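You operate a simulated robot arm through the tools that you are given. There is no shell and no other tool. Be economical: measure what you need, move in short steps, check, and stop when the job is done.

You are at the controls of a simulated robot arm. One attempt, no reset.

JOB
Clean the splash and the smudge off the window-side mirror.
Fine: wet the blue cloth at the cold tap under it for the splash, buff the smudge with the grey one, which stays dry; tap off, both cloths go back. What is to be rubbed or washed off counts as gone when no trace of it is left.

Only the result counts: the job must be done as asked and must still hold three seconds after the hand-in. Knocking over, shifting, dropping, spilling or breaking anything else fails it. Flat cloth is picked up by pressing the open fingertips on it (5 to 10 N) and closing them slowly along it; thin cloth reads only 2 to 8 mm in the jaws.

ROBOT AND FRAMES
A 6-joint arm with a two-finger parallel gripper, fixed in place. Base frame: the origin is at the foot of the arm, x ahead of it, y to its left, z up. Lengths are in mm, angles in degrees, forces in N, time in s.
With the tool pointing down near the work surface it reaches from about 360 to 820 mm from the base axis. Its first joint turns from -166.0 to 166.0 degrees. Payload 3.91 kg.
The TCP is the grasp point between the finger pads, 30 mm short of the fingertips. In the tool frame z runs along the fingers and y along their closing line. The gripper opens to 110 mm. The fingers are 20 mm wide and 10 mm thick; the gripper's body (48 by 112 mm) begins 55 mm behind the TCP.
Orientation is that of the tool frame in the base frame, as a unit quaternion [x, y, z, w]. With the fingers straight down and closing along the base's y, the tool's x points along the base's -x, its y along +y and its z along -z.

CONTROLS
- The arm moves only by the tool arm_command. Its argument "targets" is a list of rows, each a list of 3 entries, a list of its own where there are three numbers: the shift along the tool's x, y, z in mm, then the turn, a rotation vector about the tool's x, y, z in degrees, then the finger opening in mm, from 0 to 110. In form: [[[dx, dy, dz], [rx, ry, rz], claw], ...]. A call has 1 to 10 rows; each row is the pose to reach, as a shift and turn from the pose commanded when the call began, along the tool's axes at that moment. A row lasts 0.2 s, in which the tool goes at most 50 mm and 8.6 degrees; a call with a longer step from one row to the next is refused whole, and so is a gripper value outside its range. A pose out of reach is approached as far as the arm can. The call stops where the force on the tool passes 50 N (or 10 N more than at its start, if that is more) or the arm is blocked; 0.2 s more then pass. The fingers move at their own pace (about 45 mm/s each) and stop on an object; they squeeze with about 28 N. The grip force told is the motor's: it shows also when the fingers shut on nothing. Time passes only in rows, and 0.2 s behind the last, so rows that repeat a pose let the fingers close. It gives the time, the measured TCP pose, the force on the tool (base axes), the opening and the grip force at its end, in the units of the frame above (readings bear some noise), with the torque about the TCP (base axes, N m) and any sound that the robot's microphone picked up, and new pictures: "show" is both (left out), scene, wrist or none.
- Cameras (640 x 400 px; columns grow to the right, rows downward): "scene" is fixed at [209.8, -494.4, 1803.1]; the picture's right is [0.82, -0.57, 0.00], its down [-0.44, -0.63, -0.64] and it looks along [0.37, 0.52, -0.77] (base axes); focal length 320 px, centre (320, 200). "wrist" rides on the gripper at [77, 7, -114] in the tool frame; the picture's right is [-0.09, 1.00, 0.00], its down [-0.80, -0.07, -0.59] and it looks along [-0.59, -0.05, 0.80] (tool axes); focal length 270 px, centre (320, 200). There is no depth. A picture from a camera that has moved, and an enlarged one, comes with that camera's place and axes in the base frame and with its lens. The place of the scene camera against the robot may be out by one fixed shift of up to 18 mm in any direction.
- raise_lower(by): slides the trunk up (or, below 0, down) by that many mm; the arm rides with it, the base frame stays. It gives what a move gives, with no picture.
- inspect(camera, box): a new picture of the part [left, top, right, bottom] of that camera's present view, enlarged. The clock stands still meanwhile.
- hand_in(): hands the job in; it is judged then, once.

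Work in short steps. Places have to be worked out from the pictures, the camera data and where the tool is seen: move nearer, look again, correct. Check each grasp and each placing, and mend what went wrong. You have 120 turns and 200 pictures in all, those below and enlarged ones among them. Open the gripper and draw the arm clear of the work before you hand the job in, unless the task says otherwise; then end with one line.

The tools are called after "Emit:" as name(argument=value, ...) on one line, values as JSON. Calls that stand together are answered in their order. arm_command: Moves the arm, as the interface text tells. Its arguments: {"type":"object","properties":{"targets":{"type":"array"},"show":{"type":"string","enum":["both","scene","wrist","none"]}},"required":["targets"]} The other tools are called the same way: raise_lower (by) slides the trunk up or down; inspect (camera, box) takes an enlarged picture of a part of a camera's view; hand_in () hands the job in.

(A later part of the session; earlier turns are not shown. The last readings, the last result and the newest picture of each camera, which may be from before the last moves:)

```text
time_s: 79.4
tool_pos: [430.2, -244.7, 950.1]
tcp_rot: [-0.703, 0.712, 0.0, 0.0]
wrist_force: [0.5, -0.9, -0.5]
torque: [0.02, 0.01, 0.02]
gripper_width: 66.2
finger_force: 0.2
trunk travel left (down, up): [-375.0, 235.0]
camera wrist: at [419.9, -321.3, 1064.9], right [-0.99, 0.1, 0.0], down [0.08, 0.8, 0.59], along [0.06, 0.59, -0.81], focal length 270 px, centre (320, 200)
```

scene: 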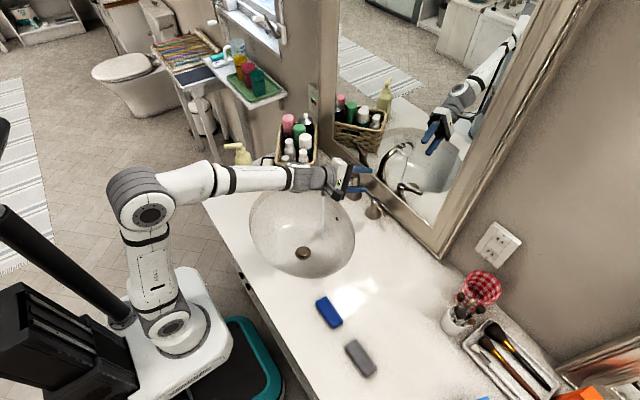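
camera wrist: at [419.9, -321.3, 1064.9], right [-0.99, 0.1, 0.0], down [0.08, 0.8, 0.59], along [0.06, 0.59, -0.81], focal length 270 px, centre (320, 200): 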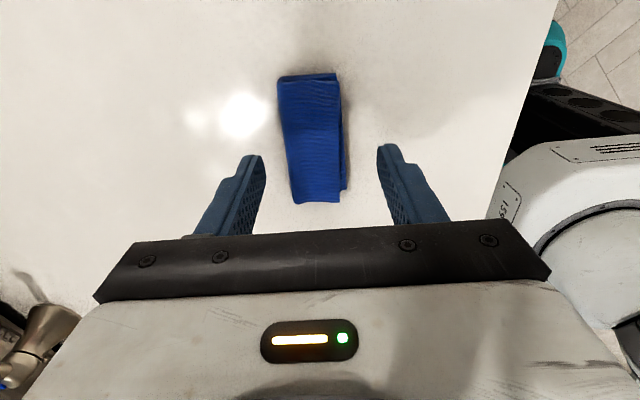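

Well straddled. Descending to 922 as for the grey one and closing.

Emit:
arm_command(targets=[[[0, 0, 10], [0, 0, 0], 66], [[0, 0, 20], [0, 0, 0], 66], [[0, 0, 28], [0, 0, 0], 66], [[0, 0, 28.5], [0, 0, 0], 54], [[0, 0, 28.5], [0, 0, 0], 44], [[0, 0, 28.5], [0, 0, 0], 34], [[0, 0, 28.5], [0, 0, 0], 20], [[0, 0, 28.5], [0, 0, 0], 0], [[0, 0, 28.5], [0, 0, 0], 0]], show="wrist")

```text
time_s: 81.4
tool_pos: [430.0, -244.2, 923.2]
tcp_rot: [-0.703, 0.711, 0.0, -0.001]
wrist_force: [0.1, -0.2, -0.4]
torque: [0.02, 0.02, -0.01]
gripper_width: 38.1
finger_force: 28.1
trunk travel left (down, up): [-375.0, 235.0]
camera wrist: at [420.7, -319.8, 1037.7], right [-0.99, 0.1, 0.0], down [0.08, 0.8, 0.59], along [0.06, 0.59, -0.81], focal length 270 px, centre (320, 200)
```

wrist: 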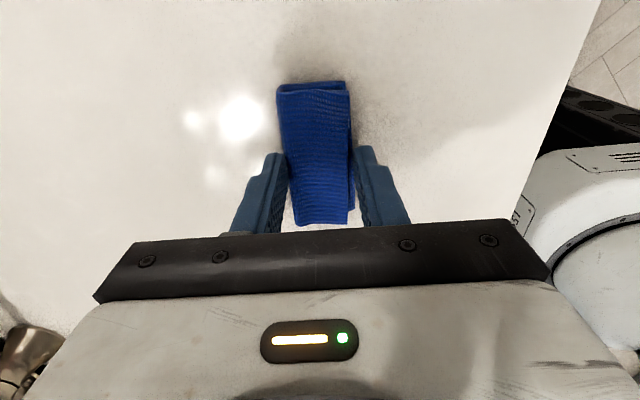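

Gripped firmly (38 mm, 28 N) at (430, -244). Lifting slowly.

Emit:
arm_command(targets=[[[0, 0, -5], [0, 0, 0], 0], [[0, 0, -20], [0, 0, 0], 0], [[0, 0, -50], [0, 0, 0], 0], [[0, 0, -90], [0, 0, 0], 0], [[-20, -10, -120], [0, 0, 0], 0], [[-60, -20, -130], [5, 0, 0], 0], [[-100, -30, -130], [12, 0, 0], 0], [[-140, -40, -130], [19, 0, 0], 0], [[-180, -50, -130], [26, 0, 0], 0], [[-215, -60, -130], [32, 0, 0], 0]], show="wrist")

```text
time_s: 83.6
tool_pos: [491.8, -27.7, 1052.7]
tcp_rot: [-0.675, 0.684, -0.197, 0.194]
wrist_force: [0.1, 0.2, -0.2]
torque: [-0.01, -0.03, 0.02]
gripper_width: 38.1
finger_force: 28.1
trunk travel left (down, up): [-375.0, 235.0]
camera wrist: at [422.6, -103.2, 1146.7], right [-0.84, 0.1, -0.53], down [-0.25, 0.81, 0.54], along [0.48, 0.59, -0.65], focal length 270 px, centre (320, 200)
```

wrist: 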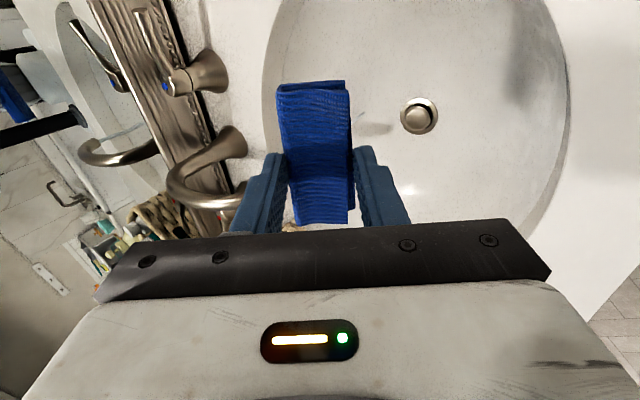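

Holding. I'll check the spout and stream from the scene camera before going under it.

Emit:
inspect(camera="scene", box=[260, 140, 400, 260])

Emit:
inspect(camera="wrist", box=[60, 60, 300, 260])

```text
3.33 times, centred on (330, 200) of scene
camera zoom: at [209.8, -494.4, 1803.1], right [0.82, -0.57, 0.0], down [-0.44, -0.63, -0.64], along [0.37, 0.52, -0.77], focal length 1066 px, centre (287, 200)
```

zoom: 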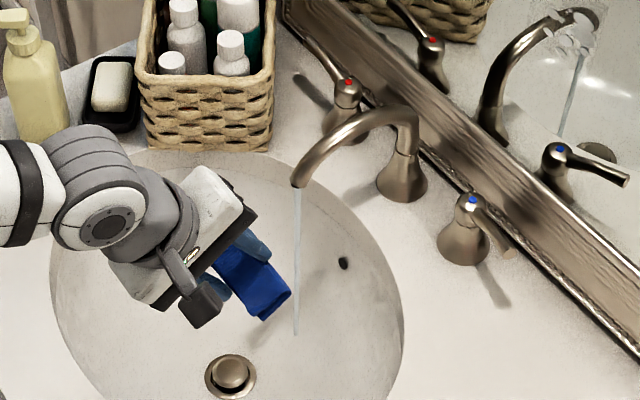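

```text
2.00 times, centred on (180, 160) of wrist
camera zoom: at [422.6, -103.2, 1146.7], right [-0.84, 0.1, -0.53], down [-0.25, 0.81, 0.54], along [0.48, 0.59, -0.65], focal length 541 px, centre (600, 280)
```

zoom: 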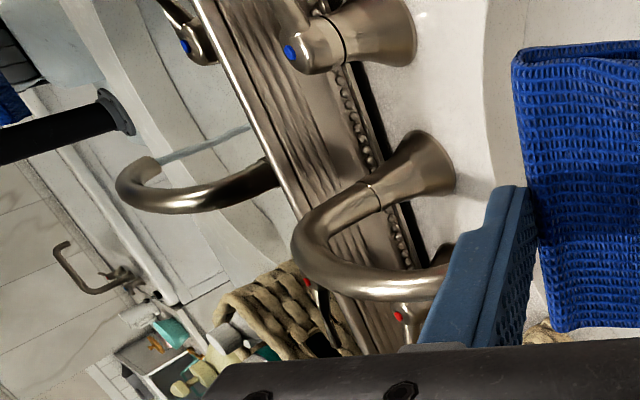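

The scene camera agrees with the tool, placing the stream at about (616, 60), outlet z about 1000. I'll bring the pad under it at 55° pitch, keeping the gripper in front of the spout.

Emit:
arm_command(targets=[[[-17, -6, 22], [6, 0, 0], 0], [[-35, -12, 44], [12, 0, 0], 0], [[-52, -18, 66], [18, 0, 0], 0], [[-69, -25, 89], [23, 0, 0], 0], [[-69, -25, 89], [23, 0, 0], 0]], show="none")

Emit:
inspect(camera="scene", box=[260, 140, 400, 260])

```text
time_s: 84.8
tool_pos: [554.8, 29.8, 986.7]
tcp_rot: [-0.555, 0.702, -0.302, 0.327]
wrist_force: [2.0, 0.9, 0.5]
torque: [-0.06, 0.13, -0.1]
gripper_width: 38.5
finger_force: 28.0
out of reach, approached as far as the arm can: row 3, 4
trunk travel left (down, up): [-375.0, 235.0]
```

```text
3.33 times, centred on (330, 200) of scene
camera zoom: at [209.8, -494.4, 1803.1], right [0.82, -0.57, 0.0], down [-0.44, -0.63, -0.64], along [0.37, 0.52, -0.77], focal length 1066 px, centre (287, 200)
```

zoom: 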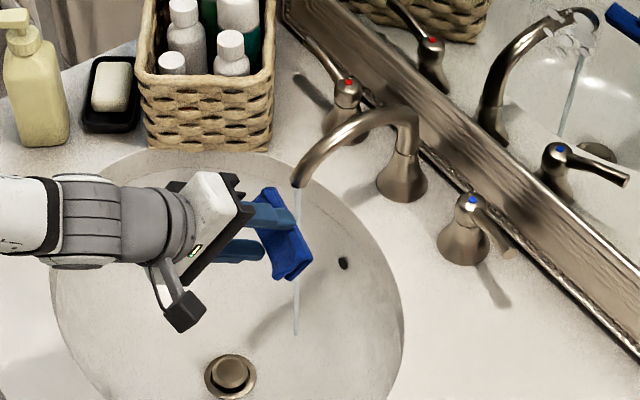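

Emit:
arm_command(targets=[[[0, 5, 15], [0, 0, 0], 0], [[0, 9, 30], [0, 0, 0], 0], [[0, 12, 45], [0, 0, 0], 0], [[0, 12, 45], [0, 0, 0], 0]], show="wrist")

Emit:
inspect(camera="scene", box=[260, 140, 400, 260])

```text
time_s: 85.8
tool_pos: [590.1, 41.3, 956.6]
tcp_rot: [-0.623, 0.631, -0.329, 0.324]
wrist_force: [0.3, -0.6, -0.6]
torque: [0.0, 0.01, 0.03]
gripper_width: 38.4
finger_force: 28.2
trunk travel left (down, up): [-375.0, 235.0]
camera wrist: at [490.5, -34.4, 1017.1], right [-0.57, 0.09, -0.82], down [-0.44, 0.81, 0.4], along [0.7, 0.58, -0.42], focal length 270 px, centre (320, 200)
```

wrist: 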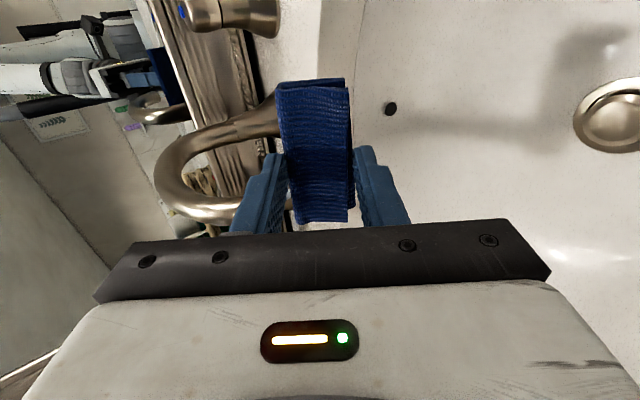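

```text
3.33 times, centred on (330, 200) of scene
camera zoom: at [209.8, -494.4, 1803.1], right [0.82, -0.57, 0.0], down [-0.44, -0.63, -0.64], along [0.37, 0.52, -0.77], focal length 1066 px, centre (287, 200)
```

zoom: 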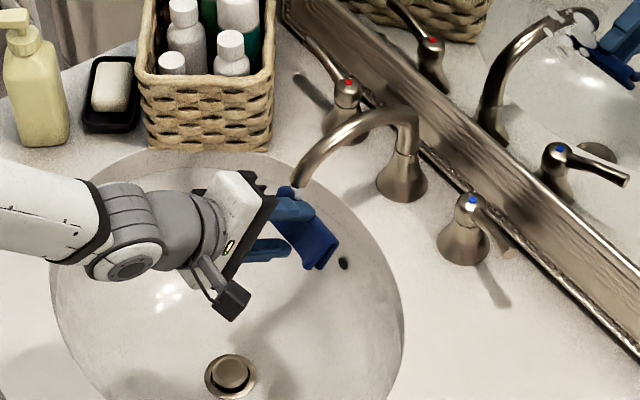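

The stream now ends on the pad, which looks darker already. I soak it a few seconds with small shifts.

Emit:
arm_command(targets=[[[0, 0, 0], [0, 0, 0], 0], [[6, 0, 0], [0, 0, 0], 0], [[12, 0, 0], [0, 0, 0], 0], [[12, 0, 0], [0, 0, 0], 0], [[12, 3, 4], [0, 0, 0], 0], [[12, 3, 4], [0, 0, 0], 0], [[6, 3, 4], [0, 0, 0], 0], [[0, 3, 4], [0, 0, 0], 0], [[0, 0, 0], [0, 0, 0], 0], [[6, 0, 0], [0, 0, 0], 0]], show="wrist")

Emit:
inspect(camera="scene", box=[290, 160, 370, 230])

```text
time_s: 88.0
tool_pos: [590.3, 35.8, 954.4]
tcp_rot: [-0.623, 0.631, -0.329, 0.324]
wrist_force: [-0.2, 0.2, 0.4]
torque: [-0.01, 0.03, -0.01]
gripper_width: 38.1
finger_force: 28.1
trunk travel left (down, up): [-375.0, 235.0]
camera wrist: at [490.9, -41.4, 1015.9], right [-0.57, 0.09, -0.82], down [-0.44, 0.81, 0.4], along [0.7, 0.58, -0.42], focal length 270 px, centre (320, 200)
```

wrist: 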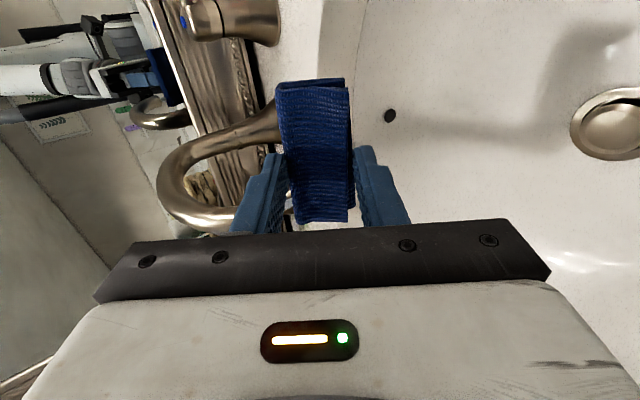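

```text
5.71 times, centred on (330, 195) of scene
camera zoom: at [209.8, -494.4, 1803.1], right [0.82, -0.57, 0.0], down [-0.44, -0.63, -0.64], along [0.37, 0.52, -0.77], focal length 1828 px, centre (263, 229)
```

zoom: 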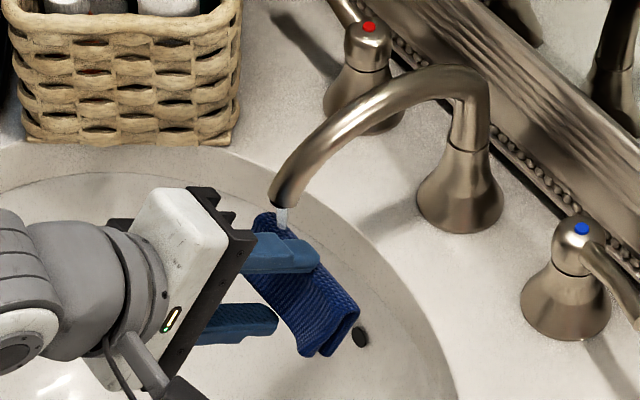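

Water lands directly on the cloth and it is dark and wet. I withdraw, let it drip over the bowl, then rise and shift toward the splash.

Emit:
arm_command(targets=[[[6, 0, -20], [0, 0, 0], 0], [[12, 0, -45], [0, 0, 0], 0], [[12, 0, -45], [0, 0, 0], 0], [[12, 0, -45], [0, 0, 0], 0], [[12, 0, -45], [0, 0, 0], 0], [[12, 0, -45], [0, 0, 0], 0], [[30, -32, -60], [0, 0, 0], 0], [[52, -66, -78], [0, 0, 0], 0], [[74, -102, -95], [0, 0, 0], 0], [[91, -139, -108], [0, 0, 0], 0]], show="none")

```text
time_s: 90.2
tool_pos: [579.2, -55.8, 1129.8]
tcp_rot: [-0.624, 0.631, -0.329, 0.323]
wrist_force: [-0.2, 0.3, -0.1]
torque: [-0.04, -0.04, 0.03]
gripper_width: 38.1
finger_force: 28.0
out of reach, approached as far as the arm can: row 8
trunk travel left (down, up): [-375.0, 235.0]
```

Emit:
arm_command(targets=[[[1, -27, 27], [7, 0, 0], 0], [[2, -53, 53], [14, 0, 0], 0], [[3, -80, 80], [21, 0, 0], 0], [[4, -106, 107], [28, 0, 0], 0], [[5, -133, 134], [35, 0, 0], 0], [[5, -133, 134], [35, 0, 0], 0]])

Emit:
inspect(camera="scene", box=[350, 90, 470, 200])

```text
time_s: 91.6
tool_pos: [766.8, -65.5, 1162.1]
tcp_rot: [0.497, -0.502, 0.504, -0.497]
wrist_force: [-0.5, -0.1, -0.6]
torque: [0.0, -0.02, 0.01]
gripper_width: 38.4
finger_force: 28.1
out of reach, approached as far as the arm can: row 2
trunk travel left (down, up): [-375.0, 235.0]
camera wrist: at [650.5, -140.3, 1156.1], right [0.0, 0.09, -1.0], down [-0.58, 0.81, 0.07], along [0.81, 0.58, 0.05], focal length 270 px, centre (320, 200)
```

scene: 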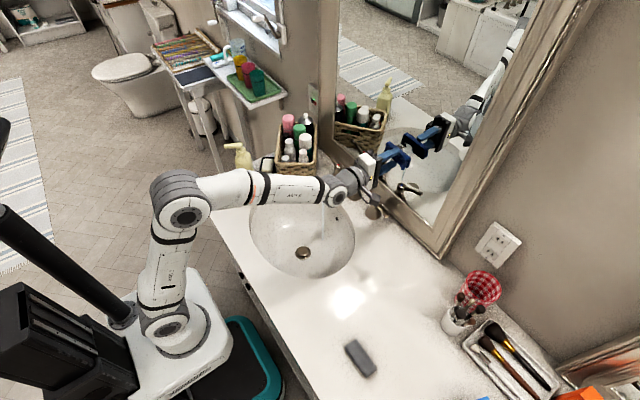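
wrist: 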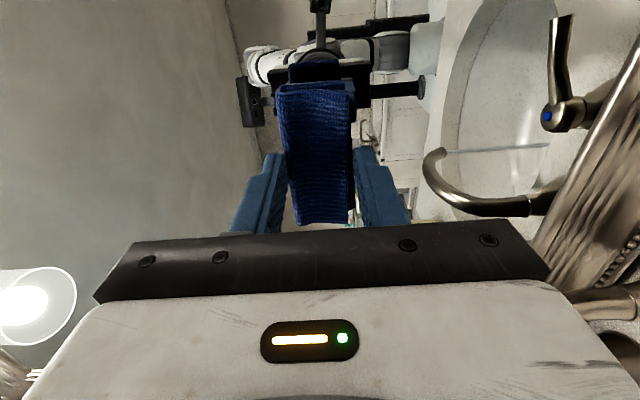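

```text
3.64 times, centred on (410, 145) of scene
camera zoom: at [209.8, -494.4, 1803.1], right [0.82, -0.57, 0.0], down [-0.44, -0.63, -0.64], along [0.37, 0.52, -0.77], focal length 1163 px, centre (-7, 400)
```

zoom: 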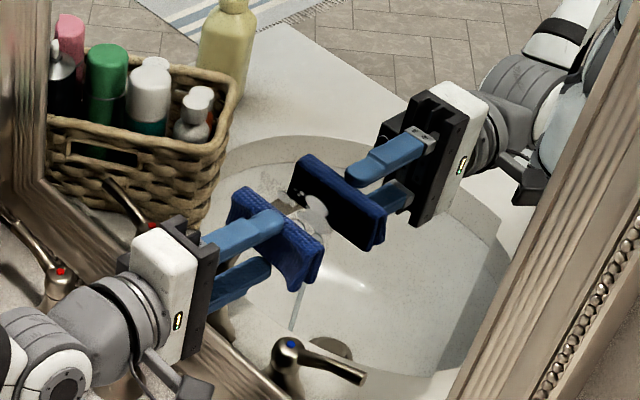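

Splash droplets show right behind the pad. Advancing to contact.

Emit:
arm_command(targets=[[[0, 0, 10], [0, 0, 0], 0], [[0, 0, 18], [0, 0, 0], 0], [[0, 0, 23], [0, 0, 0], 0], [[0, 0, 26], [0, 0, 0], 0]], show="none")

```text
time_s: 92.6
tool_pos: [792.6, -63.5, 1163.1]
tcp_rot: [0.497, -0.503, 0.504, -0.496]
wrist_force: [-0.9, -0.2, -0.1]
torque: [-0.02, -0.02, 0.02]
gripper_width: 38.2
finger_force: 27.9
trunk travel left (down, up): [-375.0, 235.0]
```

Emit:
arm_command(targets=[[[0, 0, 1.5], [0, 0, 0], 0], [[0, 0, 2.5], [0, 0, 0], 0]], show="none")

```text
time_s: 93.2
tool_pos: [794.3, -63.9, 1163.3]
tcp_rot: [0.497, -0.502, 0.504, -0.496]
wrist_force: [-5.4, -0.8, 0.0]
torque: [0.02, -0.02, 0.16]
gripper_width: 38.0
finger_force: 28.5
trunk travel left (down, up): [-375.0, 235.0]
```

Contact at 5 N. A little more pressure and wiping strokes over the splash area.

Emit:
arm_command(targets=[[[0, 0, 0.8], [0, 0, 0], 0], [[14, -5, 0.8], [0, 0, 0], 0], [[26, -12, 0.8], [0, 0, 0], 0], [[12, -20, 0.8], [0, 0, 0], 0], [[-4, -24, 0.8], [0, 0, 0], 0], [[-20, -20, 0.8], [0, 0, 0], 0], [[-28, -8, 0.8], [0, 0, 0], 0], [[-14, 0, 0.8], [0, 0, 0], 0], [[2, 4, 0.8], [0, 0, 0], 0], [[16, 8, 0.8], [0, 0, 0], 0]], show="none")

Emit:
arm_command(targets=[[[12, 6, 0], [0, 0, 0], 0], [[0, 14, 0], [0, 0, 0], 0], [[-14, 20, 0], [0, 0, 0], 0], [[-30, 20, 0], [0, 0, 0], 0], [[-46, 14, 0], [0, 0, 0], 0], [[-34, 2, 0], [0, 0, 0], 0], [[-18, -10, 0], [0, 0, 0], 0], [[-2, -20, 0], [0, 0, 0], 0], [[12, -28, 0], [0, 0, 0], 0], [[-4, -34, 0], [0, 0, 0], 0]], show="none")

Emit:
arm_command(targets=[[[-14, 8, 0], [0, 0, 0], 0], [[-20, 24, 0], [0, 0, 0], 0], [[-8, 38, 0], [0, 0, 0], 0], [[4, 46, 0], [0, 0, 0], 0], [[8, 30, 0], [0, 0, 0], 0], [[0, 15, 0], [0, 0, 0], 0], [[0, 15, -12], [0, 0, 0], 0], [[0, 15, -50], [0, 0, 0], 0], [[0, 15, -95], [0, 0, 0], 0], [[0, 15, -140], [0, 0, 0], 0]])

Emit:
inspect(camera="scene", box=[350, 90, 470, 200])

```text
time_s: 95.4
tool_pos: [795.3, -79.0, 1154.6]
tcp_rot: [0.497, -0.503, 0.504, -0.496]
wrist_force: [-13.0, 7.3, 0.8]
torque: [-0.06, -0.06, 0.19]
gripper_width: 38.2
finger_force: 28.0
trunk travel left (down, up): [-375.0, 235.0]
```

```text
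time_s: 97.6
tool_pos: [794.9, -77.5, 1190.4]
tcp_rot: [0.496, -0.502, 0.504, -0.498]
wrist_force: [-10.5, -3.8, -1.9]
torque: [0.01, 0.05, -0.25]
gripper_width: 38.1
finger_force: 28.3
trunk travel left (down, up): [-375.0, 235.0]
```

```text
time_s: 99.8
tool_pos: [653.6, -73.6, 1175.2]
tcp_rot: [0.497, -0.502, 0.504, -0.497]
wrist_force: [0.6, -0.3, 0.4]
torque: [0.01, 0.0, -0.01]
gripper_width: 38.0
finger_force: 27.3
trunk travel left (down, up): [-375.0, 235.0]
camera wrist: at [537.7, -148.7, 1170.2], right [0.0, 0.09, -1.0], down [-0.58, 0.81, 0.07], along [0.81, 0.58, 0.05], focal length 270 px, centre (320, 200)
```

scene: 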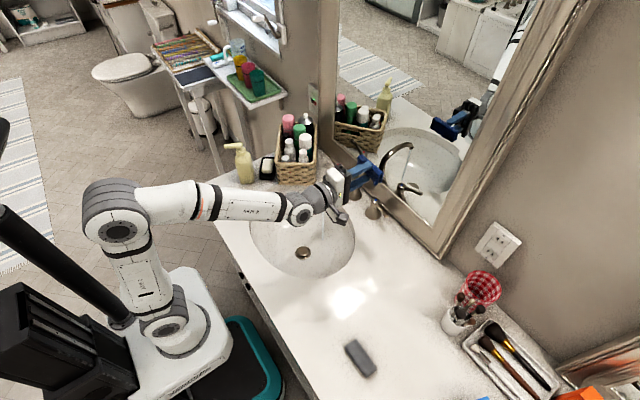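
wrist: 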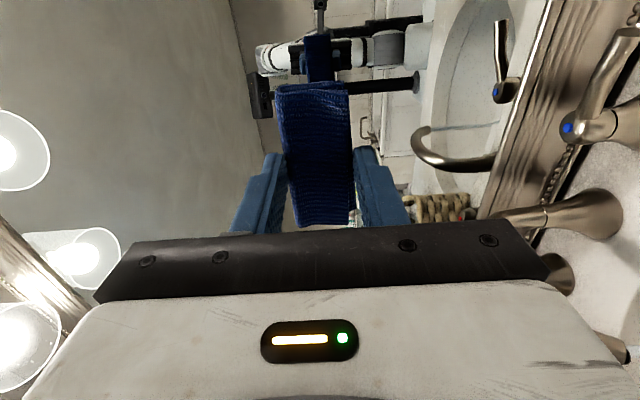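

```text
3.64 times, centred on (410, 145) of scene
camera zoom: at [209.8, -494.4, 1803.1], right [0.82, -0.57, 0.0], down [-0.44, -0.63, -0.64], along [0.37, 0.52, -0.77], focal length 1163 px, centre (-7, 400)
```

zoom: 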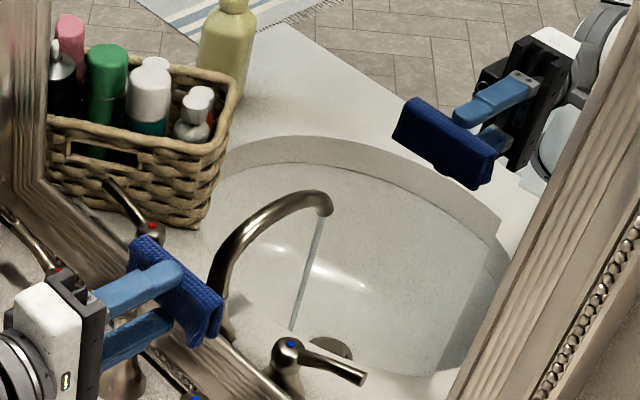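

The splash looks gone. A closer look at that glass before putting the cloth back.

Emit:
inspect(camera="scene", box=[380, 120, 440, 170])

Emit:
inspect(camera="wrist", box=[230, 0, 480, 180])

```text
8.00 times, centred on (410, 145) of scene
camera zoom: at [209.8, -494.4, 1803.1], right [0.82, -0.57, 0.0], down [-0.44, -0.63, -0.64], along [0.37, 0.52, -0.77], focal length 2559 px, centre (-400, 640)
```

zoom: 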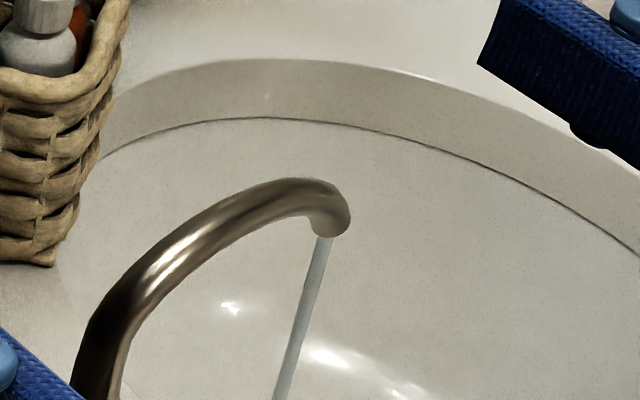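

```text
2.22 times, centred on (355, 90) of wrist
camera zoom: at [537.7, -148.7, 1170.2], right [0.0, 0.09, -1.0], down [-0.58, 0.81, 0.07], along [0.81, 0.58, 0.05], focal length 601 px, centre (242, 444)
```

zoom: 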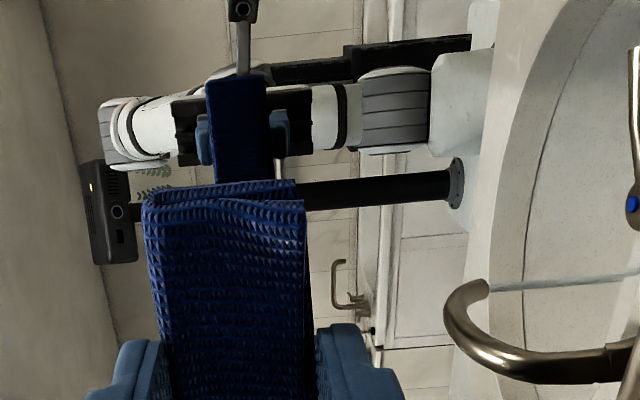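

Glass is clean. Now the blue cloth goes back: pitching down while retreating.

Emit:
arm_command(targets=[[[3, 2, -13], [-8.5, 0, 0], 0], [[6, 5, -28], [-17, 0, 0], 0], [[9, 7, -44], [-25.5, 0, 0], 0], [[12, 10, -61], [-34, 0, 0], 0], [[15, 12, -78], [-42.5, 0, 0], 0], [[18, 15, -95], [-51, 0, 0], 0], [[21, 18, -112], [-59.5, 0, 0], 0], [[24, 20, -129], [-68, 0, 0], 0], [[26, 23, -146], [-76.5, 0, 0], 0], [[26, 25, -163], [-85, 0, 0], 0]], show="none")

```text
time_s: 102.0
tool_pos: [485.0, -115.3, 1134.8]
tcp_rot: [-0.699, 0.701, 0.009, 0.143]
wrist_force: [-0.1, -0.7, -0.3]
torque: [0.01, 0.0, 0.0]
gripper_width: 38.1
finger_force: 28.2
out of reach, approached as far as the arm can: row 6, 7, 8, 9, 10
trunk travel left (down, up): [-375.0, 235.0]
```

Emit:
arm_command(targets=[[[0, 0, 0], [-2.5, 0, 0], 0], [[30, 13, 5], [-5, 0, 0], 0], [[65, 28, 15], [-5, 0, 0], 0], [[100, 44, 35], [-5, 0, 0], 0], [[130, 58, 65], [-5, 0, 0], 0], [[144, 67, 94], [-5, 0, 0], 0], [[144, 67, 94], [-5, 0, 0], 0]], show="wrist")

```text
time_s: 103.6
tool_pos: [439.4, -233.6, 996.9]
tcp_rot: [0.703, -0.699, -0.037, -0.124]
wrist_force: [-0.4, -0.1, 0.2]
torque: [0.01, -0.03, -0.01]
gripper_width: 38.3
finger_force: 27.8
out of reach, approached as far as the arm can: row 4, 5, 6, 7
trunk travel left (down, up): [-375.0, 235.0]
camera wrist: at [419.5, -334.5, 1089.2], right [-0.99, 0.09, -0.1], down [-0.02, 0.64, 0.76], along [0.14, 0.76, -0.64], focal length 270 px, centre (320, 200)
```

wrist: 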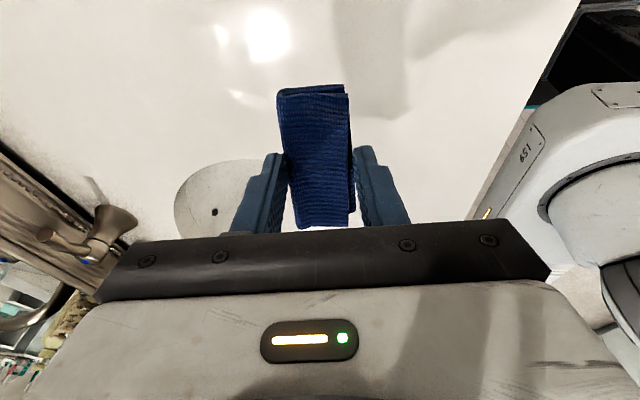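

The arm reports out-of-reach with the tool tilted 14°: it took a bad wrist branch on the way down. I'll unwind the same path up, then come down further left as I did with the grey cloth.

Emit:
arm_command(targets=[[[0, 0, -30], [0, 0, 0], 0], [[-30, -10, -65], [0, 0, 0], 0], [[-70, -28, -85], [0, 0, 0], 0], [[-110, -45, -95], [0, 0, 0], 0], [[-144, -60, -100], [5, 0, 0], 0], [[-146, -75, -105], [12, 0, 0], 0], [[-150, -92, -110], [20, 0, 0], 0], [[-155, -109, -115], [28, 0, 0], 0]], show="none")

```text
time_s: 105.4
tool_pos: [529.8, -106.5, 1152.6]
tcp_rot: [-0.655, 0.688, -0.133, 0.282]
wrist_force: [-0.8, 0.0, 0.1]
torque: [-0.02, -0.01, 0.0]
gripper_width: 38.3
finger_force: 28.3
out of reach, approached as far as the arm can: row 1, 2
trunk travel left (down, up): [-375.0, 235.0]
```

Emit:
arm_command(targets=[[[-5, -10, -10], [7, 0, 0], 0], [[-15, -25, -20], [14, 0, 0], 0], [[-30, -40, -30], [21, 0, 0], 0], [[-50, -55, -40], [28, 0, 0], 0], [[-75, -70, -45], [35, 0, 0], 0], [[-100, -85, -45], [42, 0, 0], 0], [[-125, -95, -45], [49, 0, 0], 0], [[-150, -100, -45], [56, 0, 0], 0], [[-165, -100, -45], [60, 0, 0], 0]], show="scene")

```text
time_s: 107.4
tool_pos: [586.4, 38.2, 1278.0]
tcp_rot: [-0.431, 0.526, -0.46, 0.57]
wrist_force: [0.6, -0.8, -0.4]
torque: [-0.03, 0.03, 0.07]
gripper_width: 38.0
finger_force: 28.2
out of reach, approached as far as the arm can: row 7, 8
trunk travel left (down, up): [-375.0, 235.0]
```

scene: 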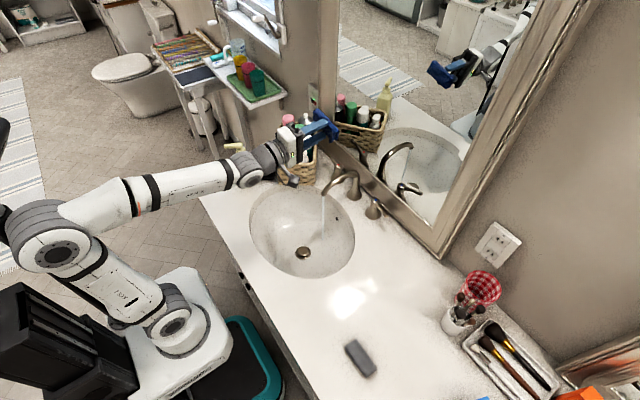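

Emit:
arm_command(targets=[[[0, 0, 0], [0, 0, 0], 0], [[0, 0, 0], [0, 0, 0], 0]], show="none")

```text
time_s: 108.0
tool_pos: [586.6, 35.5, 1279.0]
tcp_rot: [-0.428, 0.53, -0.458, 0.57]
wrist_force: [-0.2, -0.3, 0.4]
torque: [-0.02, 0.0, 0.04]
gripper_width: 38.2
finger_force: 27.9
trunk travel left (down, up): [-375.0, 235.0]
```

The tool is rolled 13° here; correcting it while going to the known good pose near (618, 63, 1174).

Emit:
arm_command(targets=[[[-1, 28, 6], [-1, 0.2, -3.1], 0], [[-2, 55, 12], [-2, 0.3, -6.2], 0], [[-3, 83, 18], [-3, 0.5, -9.3], 0], [[-3.5, 110, 24.5], [-4, 0.6, -12.3], 0], [[-3.5, 110, 24.5], [-4, 0.6, -12.3], 0]], show="none")

```text
time_s: 109.2
tool_pos: [615.7, 62.6, 1173.4]
tcp_rot: [-0.5, 0.5, -0.5, 0.501]
wrist_force: [-0.1, 1.1, -0.6]
torque: [0.0, -0.03, -0.01]
gripper_width: 38.4
finger_force: 27.9
trunk travel left (down, up): [-375.0, 235.0]
```

Good pose reached. Repeating the path down that worked before.

Emit:
arm_command(targets=[[[9, 1, -13], [-8.5, 0, 0], 0], [[18, 2, -26], [-17, 0, 0], 0], [[27, 3, -39], [-25.5, 0, 0], 0], [[36, 4, -52], [-34, 0, 0], 0], [[45, 5, -65], [-42.5, 0, 0], 0], [[54, 6, -78], [-51, 0, 0], 0], [[63, 7, -91], [-59.5, 0, 0], 0], [[72, 8, -104], [-68, 0, 0], 0], [[81, 9, -117], [-76.5, 0, 0], 0], [[90, 10, -130], [-85, 0, 0], 0]], show="none")

```text
time_s: 111.4
tool_pos: [563.6, 11.8, 1049.7]
tcp_rot: [0.628, -0.628, 0.322, -0.328]
wrist_force: [-0.4, -0.1, -0.8]
torque: [0.03, -0.01, -0.01]
gripper_width: 38.1
finger_force: 28.4
out of reach, approached as far as the arm can: row 3, 4, 5, 6, 7, 8, 9, 10
trunk travel left (down, up): [-375.0, 235.0]
```

Still blocked. I'll look at the arm's posture to find out which joint is the limit.

Emit:
arm_command(targets=[[[0, 0, 0], [0, 0, 0], 0]])

Emit:
inspect(camera="scene", box=[0, 120, 360, 360])

```text
time_s: 111.8
tool_pos: [563.4, 11.7, 1050.1]
tcp_rot: [0.628, -0.627, 0.323, -0.329]
wrist_force: [0.1, -0.3, -0.2]
torque: [0.01, -0.02, 0.02]
gripper_width: 38.2
finger_force: 28.4
trunk travel left (down, up): [-375.0, 235.0]
camera wrist: at [464.8, -65.4, 1111.4], right [-0.57, 0.09, -0.81], down [-0.45, 0.8, 0.41], along [0.68, 0.6, -0.42], focal length 270 px, centre (320, 200)
```

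scene: 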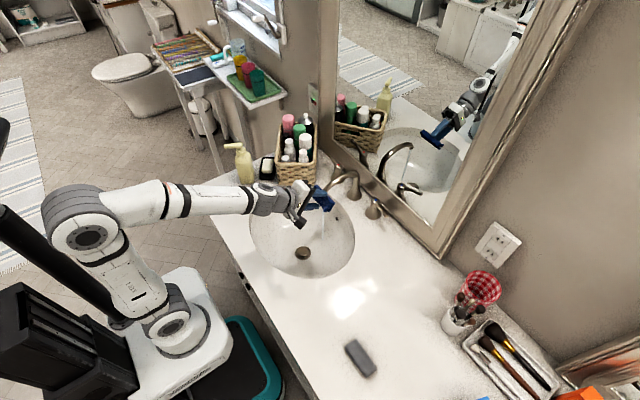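
wrist: 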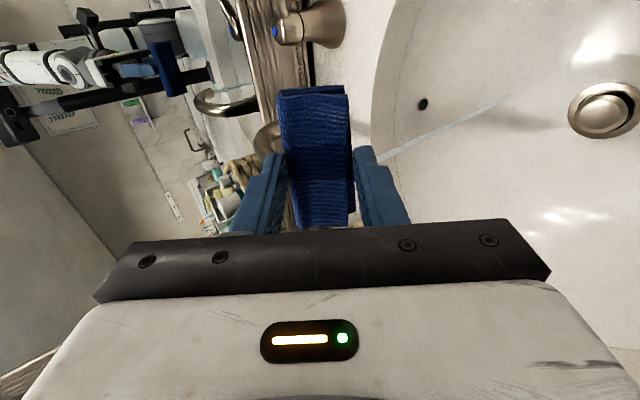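

```text
1.67 times, centred on (180, 240) of scene
camera zoom: at [209.8, -494.4, 1803.1], right [0.82, -0.57, 0.0], down [-0.44, -0.63, -0.64], along [0.37, 0.52, -0.77], focal length 533 px, centre (553, 133)
```

zoom: 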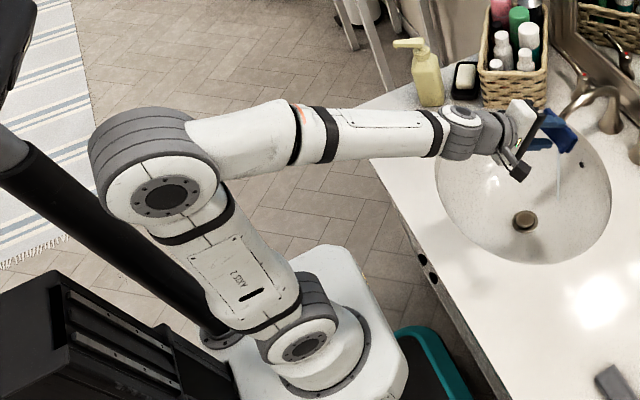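

The elbow folds too far when the pitched tool is close in. I'll go farther out and higher first, pitch down there (x about 640), then carry it back tool-down.

Emit:
arm_command(targets=[[[12, -30, -10], [0, 0, 0], 0], [[28, -60, -18], [0, 0, 0], 0], [[34, -98, -8], [0, 0, 0], 0], [[40, -136, 2], [0, 0, 0], 0], [[40, -136, 2], [-8, 0, 0], 0], [[40, -136, 2], [-16, 0, 0], 0], [[40, -136, 2], [-24, 0, 0], 0], [[40, -136, 2], [-32, 0, 0], 0], [[40, -136, 2], [-40, 0, 0], 0], [[40, -136, 2], [-48, 0, 0], 0]], show="scene")

```text
time_s: 114.0
tool_pos: [643.7, -27.2, 1162.8]
tcp_rot: [0.708, -0.704, 0.039, -0.044]
wrist_force: [0.2, 0.0, 0.1]
torque: [0.04, 0.01, -0.03]
gripper_width: 38.6
finger_force: 28.0
out of reach, approached as far as the arm can: row 1
trunk travel left (down, up): [-375.0, 235.0]
```

scene: 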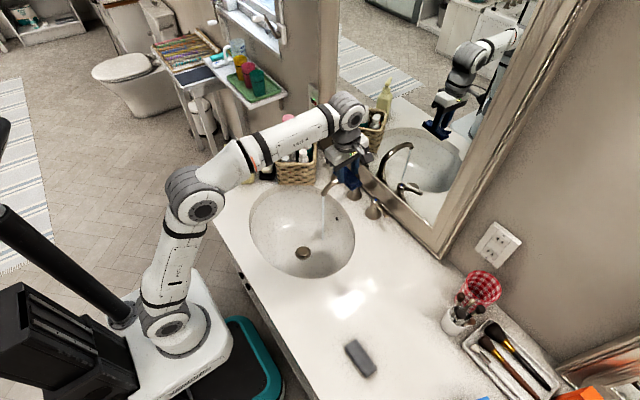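

Recovered. Now translate back tool-down to above the blue cloth's original spot.

Emit:
arm_command(targets=[[[24, 25, 0], [-3.3, 0.2, 0.5], 0], [[48, 50, 0], [-6.7, 0.4, 1.05], 0], [[72, 76, 5], [-6.7, 0.4, 1.05], 0], [[96, 101, 12], [-6.7, 0.4, 1.05], 0], [[120, 126, 22], [-6.7, 0.4, 1.05], 0], [[144, 151, 34], [-6.7, 0.4, 1.05], 0], [[168, 177, 48], [-6.7, 0.4, 1.05], 0], [[192, 202, 66], [-6.7, 0.4, 1.05], 0], [[216.5, 227, 86], [-6.7, 0.4, 1.05], 0], [[216.5, 227, 86], [-6.7, 0.4, 1.05], 0]], show="wrist")

```text
time_s: 116.2
tool_pos: [430.7, -244.4, 1045.7]
tcp_rot: [-0.702, 0.712, -0.002, 0.001]
wrist_force: [0.2, 0.4, -0.1]
torque: [0.05, -0.02, -0.02]
gripper_width: 38.2
finger_force: 27.8
trunk travel left (down, up): [-375.0, 235.0]
camera wrist: at [421.7, -321.5, 1161.5], right [-0.99, 0.1, 0.0], down [0.08, 0.8, 0.6], along [0.06, 0.59, -0.8], focal length 270 px, centre (320, 200)
```

wrist: 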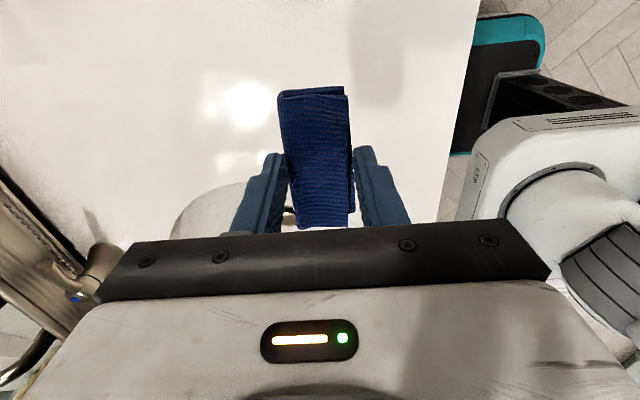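

Exactly above the original spot. Lowering it to the grip height.

Emit:
arm_command(targets=[[[0, 0, 45], [0, 0, 0], 0], [[0, 0, 90], [0, 0, 0], 0], [[0, 0, 110], [0, 0, 0], 0], [[0, 0, 117], [0, 0, 0], 0], [[0, 0, 121], [0, 0, 0], 0]], show="none")

```text
time_s: 117.4
tool_pos: [430.3, -245.8, 927.2]
tcp_rot: [-0.702, 0.712, -0.001, 0.002]
wrist_force: [-0.5, -0.1, -0.6]
torque: [0.0, 0.0, -0.01]
gripper_width: 38.5
finger_force: 27.8
trunk travel left (down, up): [-375.0, 235.0]
```

Emit:
arm_command(targets=[[[0, 0, 2], [0, 0, 0], 0], [[0, 0, 3.5], [0, 0, 0], 0]], show="none")

```text
time_s: 118.0
tool_pos: [430.3, -245.2, 923.9]
tcp_rot: [-0.702, 0.712, -0.001, 0.002]
wrist_force: [-0.4, 0.2, -0.8]
torque: [0.02, -0.02, -0.01]
gripper_width: 38.1
finger_force: 28.6
trunk travel left (down, up): [-375.0, 235.0]
```

Within 1 mm of the pick height. Going the last bit, then releasing and rising.

Emit:
arm_command(targets=[[[0, 0, 1.5], [0, 0, 0], 0], [[0, 0, 1.5], [0, 0, 0], 50], [[0, 0, 1.5], [0, 0, 0], 66], [[0, 0, 1.5], [0, 0, 0], 66], [[0, 0, -20], [0, 0, 0], 66], [[0, 0, -60], [0, 0, 0], 66], [[0, 0, -105], [0, 0, 0], 66]])

```text
time_s: 119.6
tool_pos: [429.6, -243.9, 1028.0]
tcp_rot: [-0.702, 0.712, 0.0, 0.001]
wrist_force: [-0.4, -0.1, -0.2]
torque: [0.01, -0.02, 0.03]
gripper_width: 66.0
finger_force: 0.2
trunk travel left (down, up): [-375.0, 235.0]
camera wrist: at [420.0, -321.7, 1144.1], right [-0.99, 0.1, 0.0], down [0.08, 0.8, 0.6], along [0.06, 0.59, -0.8], focal length 270 px, centre (320, 200)
```

scene: 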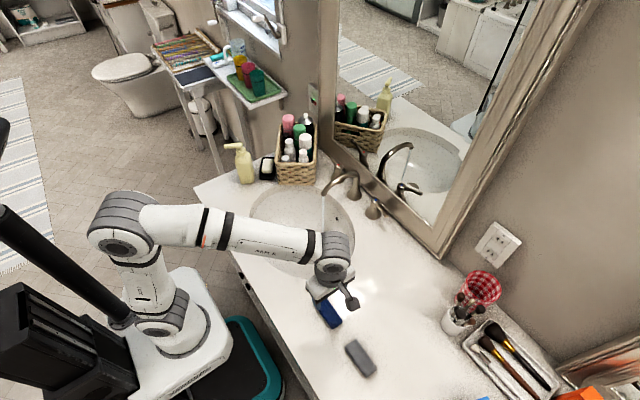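
wrist: 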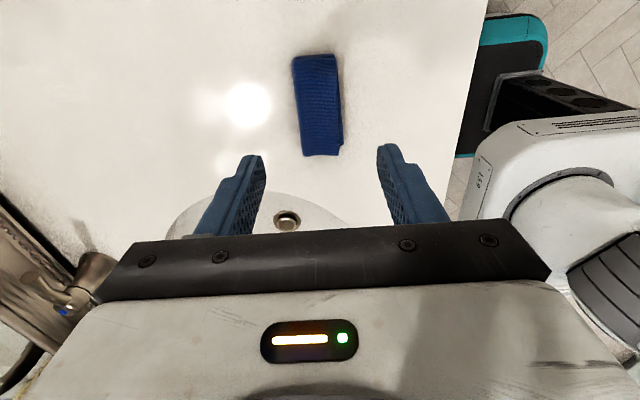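

Both cloths are back. Now to close the tap: returning to the pose in front of the lever, with the same orientation as when I let go of it.

Emit:
arm_command(targets=[[[-20, -20, -35], [0, 0, 0], 60], [[-48, -52, -60], [0, 0, 0], 50], [[-76, -86, -75], [7.5, 2.2, -0.3], 40], [[-103, -120, -80], [15.5, 4.6, -0.6], 36], [[-130, -154, -80], [23.7, 7, -0.9], 36], [[-157, -188, -80], [31.9, 9.4, -1.3], 36], [[-183, -222, -80], [40.1, 11.8, -1.6], 36], [[-207, -250, -80], [48.3, 14.3, -1.9], 36], [[-207, -258, -80], [56.5, 16.7, -2.2], 36], [[-207, -258.5, -80], [64.6, 19.1, -2.6], 36]], show="none")

```text
time_s: 121.8
tool_pos: [691.5, -40.2, 1112.5]
tcp_rot: [0.597, -0.581, 0.487, -0.264]
wrist_force: [-0.1, 0.5, -0.1]
torque: [0.02, 0.05, 0.0]
gripper_width: 36.3
finger_force: 0.1
trunk travel left (down, up): [-375.0, 235.0]
```

Emit:
arm_command(targets=[[[-2, 40, 20], [0, 0, 0], 36], [[-4, 80, 40], [0, 0, 0], 36], [[-6, 119, 66], [0, 0, 0], 36], [[-6, 119, 66], [0, 0, 0], 36]], show="wrist")

Emit:
inspect(camera="wrist", box=[220, 20, 440, 220])

```text
time_s: 122.8
tool_pos: [701.2, -76.8, 978.8]
tcp_rot: [0.599, -0.577, 0.489, -0.263]
wrist_force: [0.3, -0.9, -0.4]
torque: [0.01, 0.0, 0.02]
gripper_width: 35.9
finger_force: 0.0
trunk travel left (down, up): [-375.0, 235.0]
camera wrist: at [583.6, -122.4, 1038.0], right [-0.42, -0.11, -0.9], down [-0.38, 0.92, 0.06], along [0.82, 0.37, -0.43], focal length 270 px, centre (320, 200)
```

wrist: 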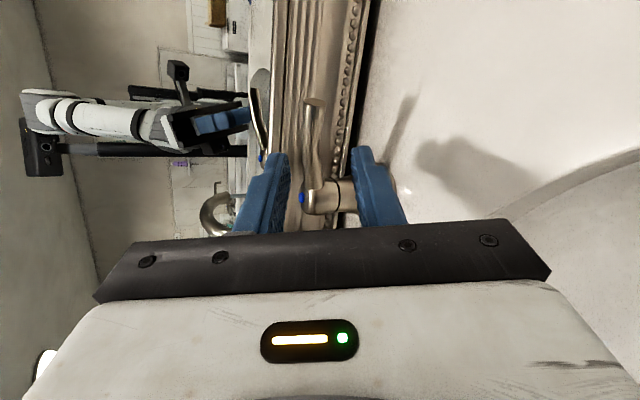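

```text
2.00 times, centred on (330, 120) of wrist
camera zoom: at [583.6, -122.4, 1038.0], right [-0.42, -0.11, -0.9], down [-0.38, 0.92, 0.06], along [0.82, 0.37, -0.43], focal length 541 px, centre (300, 360)
```

zoom: 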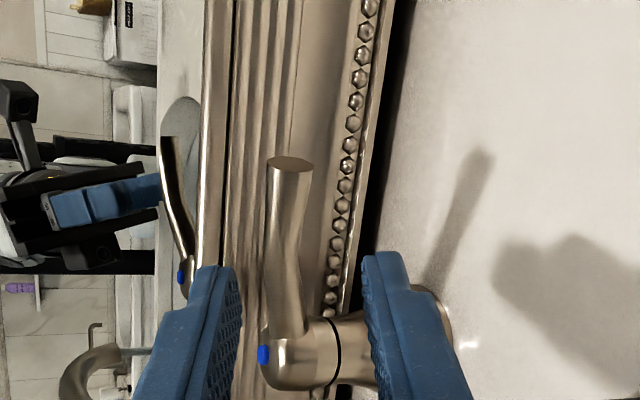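

The lever lies centred in the gap. Advancing around it and closing.

Emit:
arm_command(targets=[[[0, -1, 20], [0, 0, 0], 36], [[-1, -1.5, 40], [0, 0, 0], 36], [[-1, -1.5, 52], [0, 0, 0], 36], [[-1, -1.5, 61], [0, 0, 0], 36], [[-1, -1.5, 61], [0, 0, 0], 20], [[-1, -1.5, 61], [0, 0, 0], 0], [[-1, -1.5, 61], [0, 0, 0], 0]], show="wrist")

```text
time_s: 124.4
tool_pos: [756.0, -90.7, 956.7]
tcp_rot: [0.598, -0.577, 0.49, -0.263]
wrist_force: [3.3, 1.9, 4.1]
torque: [0.78, -0.35, -0.18]
gripper_width: 16.1
finger_force: 45.1
trunk travel left (down, up): [-375.0, 235.0]
camera wrist: at [637.8, -135.9, 1017.9], right [-0.42, -0.11, -0.9], down [-0.38, 0.92, 0.06], along [0.82, 0.37, -0.43], focal length 270 px, centre (320, 200)
```

wrist: 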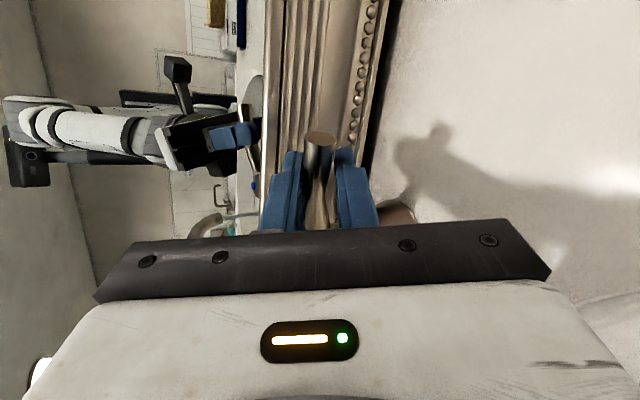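

Gripped (16 mm). Turning it back to the closed position along the reverse arc.

Emit:
arm_command(targets=[[[1.1, -2.7, 7.4], [2.3, -7.1, -3], 0], [[2.2, -5.4, 14.8], [4.6, -14.2, -6], 0], [[2.2, -5.4, 14.8], [4.6, -14.2, -6], 0]], show="none")

Emit:
inspect(camera="scene", box=[280, 140, 430, 270])

```text
time_s: 125.2
tool_pos: [763.5, -82.3, 957.6]
tcp_rot: [0.623, -0.556, 0.475, -0.278]
wrist_force: [-10.7, -29.6, -22.3]
torque: [1.08, 0.14, 0.08]
gripper_width: 15.2
finger_force: 44.7
out of reach, approached as far as the arm can: row 1, 2, 3
trunk travel left (down, up): [-375.0, 235.0]
```

```text
3.08 times, centred on (355, 205) of scene
camera zoom: at [209.8, -494.4, 1803.1], right [0.82, -0.57, 0.0], down [-0.44, -0.63, -0.64], along [0.37, 0.52, -0.77], focal length 984 px, centre (212, 185)
```

zoom: 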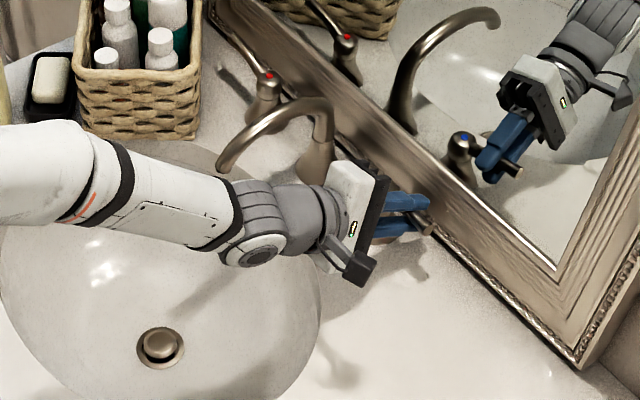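

Stream has stopped, in bowl and reflection alike, but a joint limit leaves side load on the lever. I open the fingers and see where the lever rests.

Emit:
arm_command(targets=[[[0, 0, 0], [0, 0, 0], 20], [[0, 0, 0], [0, 0, 0], 36], [[0, 0, 0], [0, 0, 0], 36]], show="none")

Emit:
inspect(camera="wrist", box=[200, 20, 440, 220])

```text
time_s: 126.0
tool_pos: [763.6, -77.6, 961.5]
tcp_rot: [0.622, -0.553, 0.479, -0.278]
wrist_force: [0.5, 0.6, -0.1]
torque: [-0.01, 0.01, -0.03]
gripper_width: 35.8
finger_force: 0.1
trunk travel left (down, up): [-375.0, 235.0]
```

```text
2.00 times, centred on (320, 120) of wrist
camera zoom: at [650.8, -132.6, 1023.2], right [-0.41, -0.15, -0.9], down [-0.45, 0.89, 0.06], along [0.79, 0.43, -0.43], focal length 541 px, centre (320, 360)
```

zoom: 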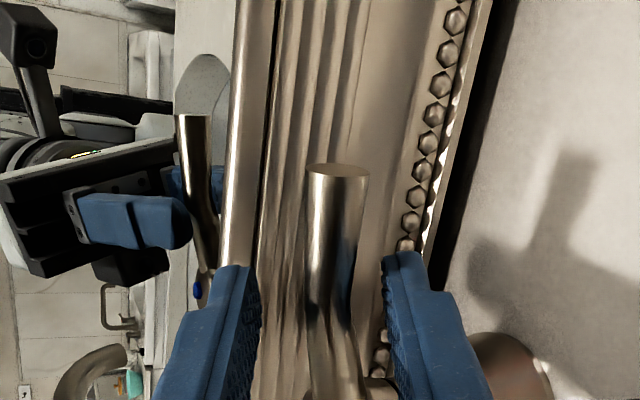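

Free of load now. Backing straight out and up to compare the lever's position with the start.

Emit:
arm_command(targets=[[[0, 0, -20], [0, 0, 0], 36], [[0, 0, -50], [0, 0, 0], 36], [[0, 0, -75], [0, 0, 0], 36], [[0, -40, -100], [0, 0, 0], 40], [[0, -80, -120], [0, 0, 0], 40], [[0, -120, -140], [0, 0, 0], 40]], show="scene")

Emit:
inspect(camera="scene", box=[320, 160, 420, 230])

```text
time_s: 127.4
tool_pos: [688.0, -26.4, 1120.9]
tcp_rot: [0.623, -0.553, 0.478, -0.279]
wrist_force: [0.9, -0.8, 0.1]
torque: [0.02, -0.01, -0.05]
gripper_width: 39.9
finger_force: 0.1
trunk travel left (down, up): [-375.0, 235.0]
```

scene: 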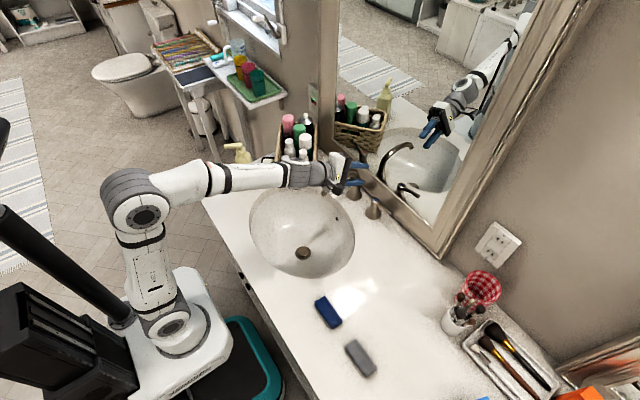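

```text
5.71 times, centred on (370, 195) of scene
camera zoom: at [209.8, -494.4, 1803.1], right [0.82, -0.57, 0.0], down [-0.44, -0.63, -0.64], along [0.37, 0.52, -0.77], focal length 1828 px, centre (34, 229)
```

zoom: 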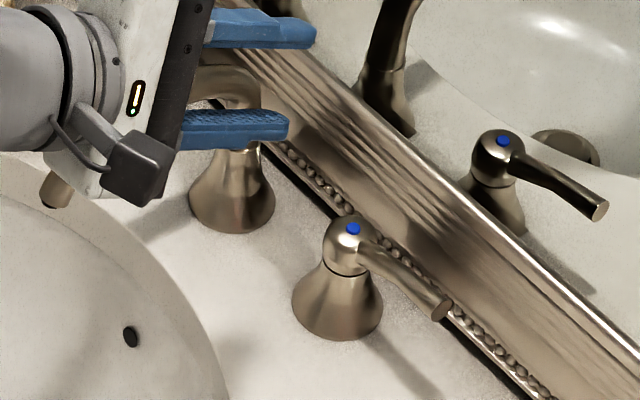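

Lever is within about 3° of its original position. I check closely for any drip at the outlet.

Emit:
inspect(camera="scene", box=[295, 180, 345, 260])

Emit:
inspect(camera="scene", box=[370, 130, 430, 190])

```text
5.00 times, centred on (320, 220) of scene
camera zoom: at [209.8, -494.4, 1803.1], right [0.82, -0.57, 0.0], down [-0.44, -0.63, -0.64], along [0.37, 0.52, -0.77], focal length 1599 px, centre (320, 100)
```

zoom: 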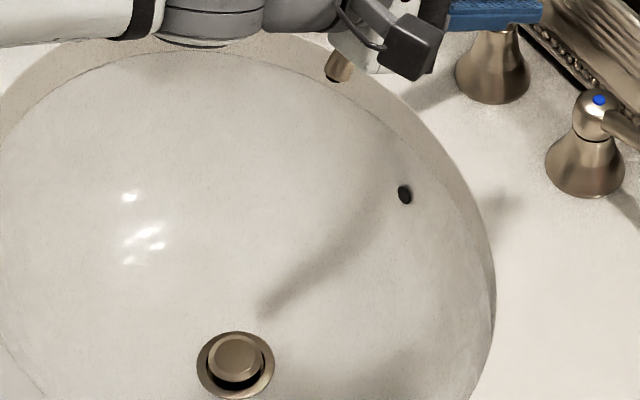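

```text
6.67 times, centred on (400, 160) of scene
camera zoom: at [209.8, -494.4, 1803.1], right [0.82, -0.57, 0.0], down [-0.44, -0.63, -0.64], along [0.37, 0.52, -0.77], focal length 2132 px, centre (-213, 467)
```

zoom: 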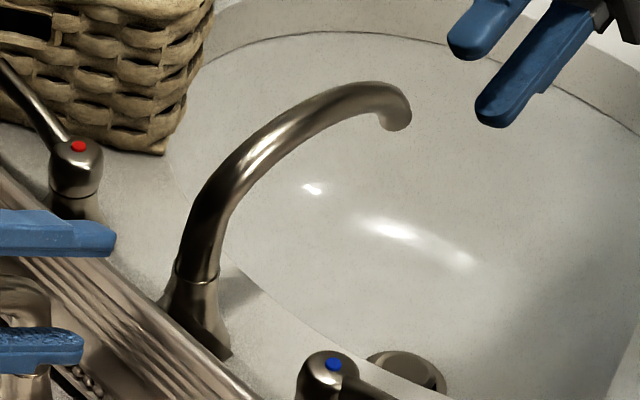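

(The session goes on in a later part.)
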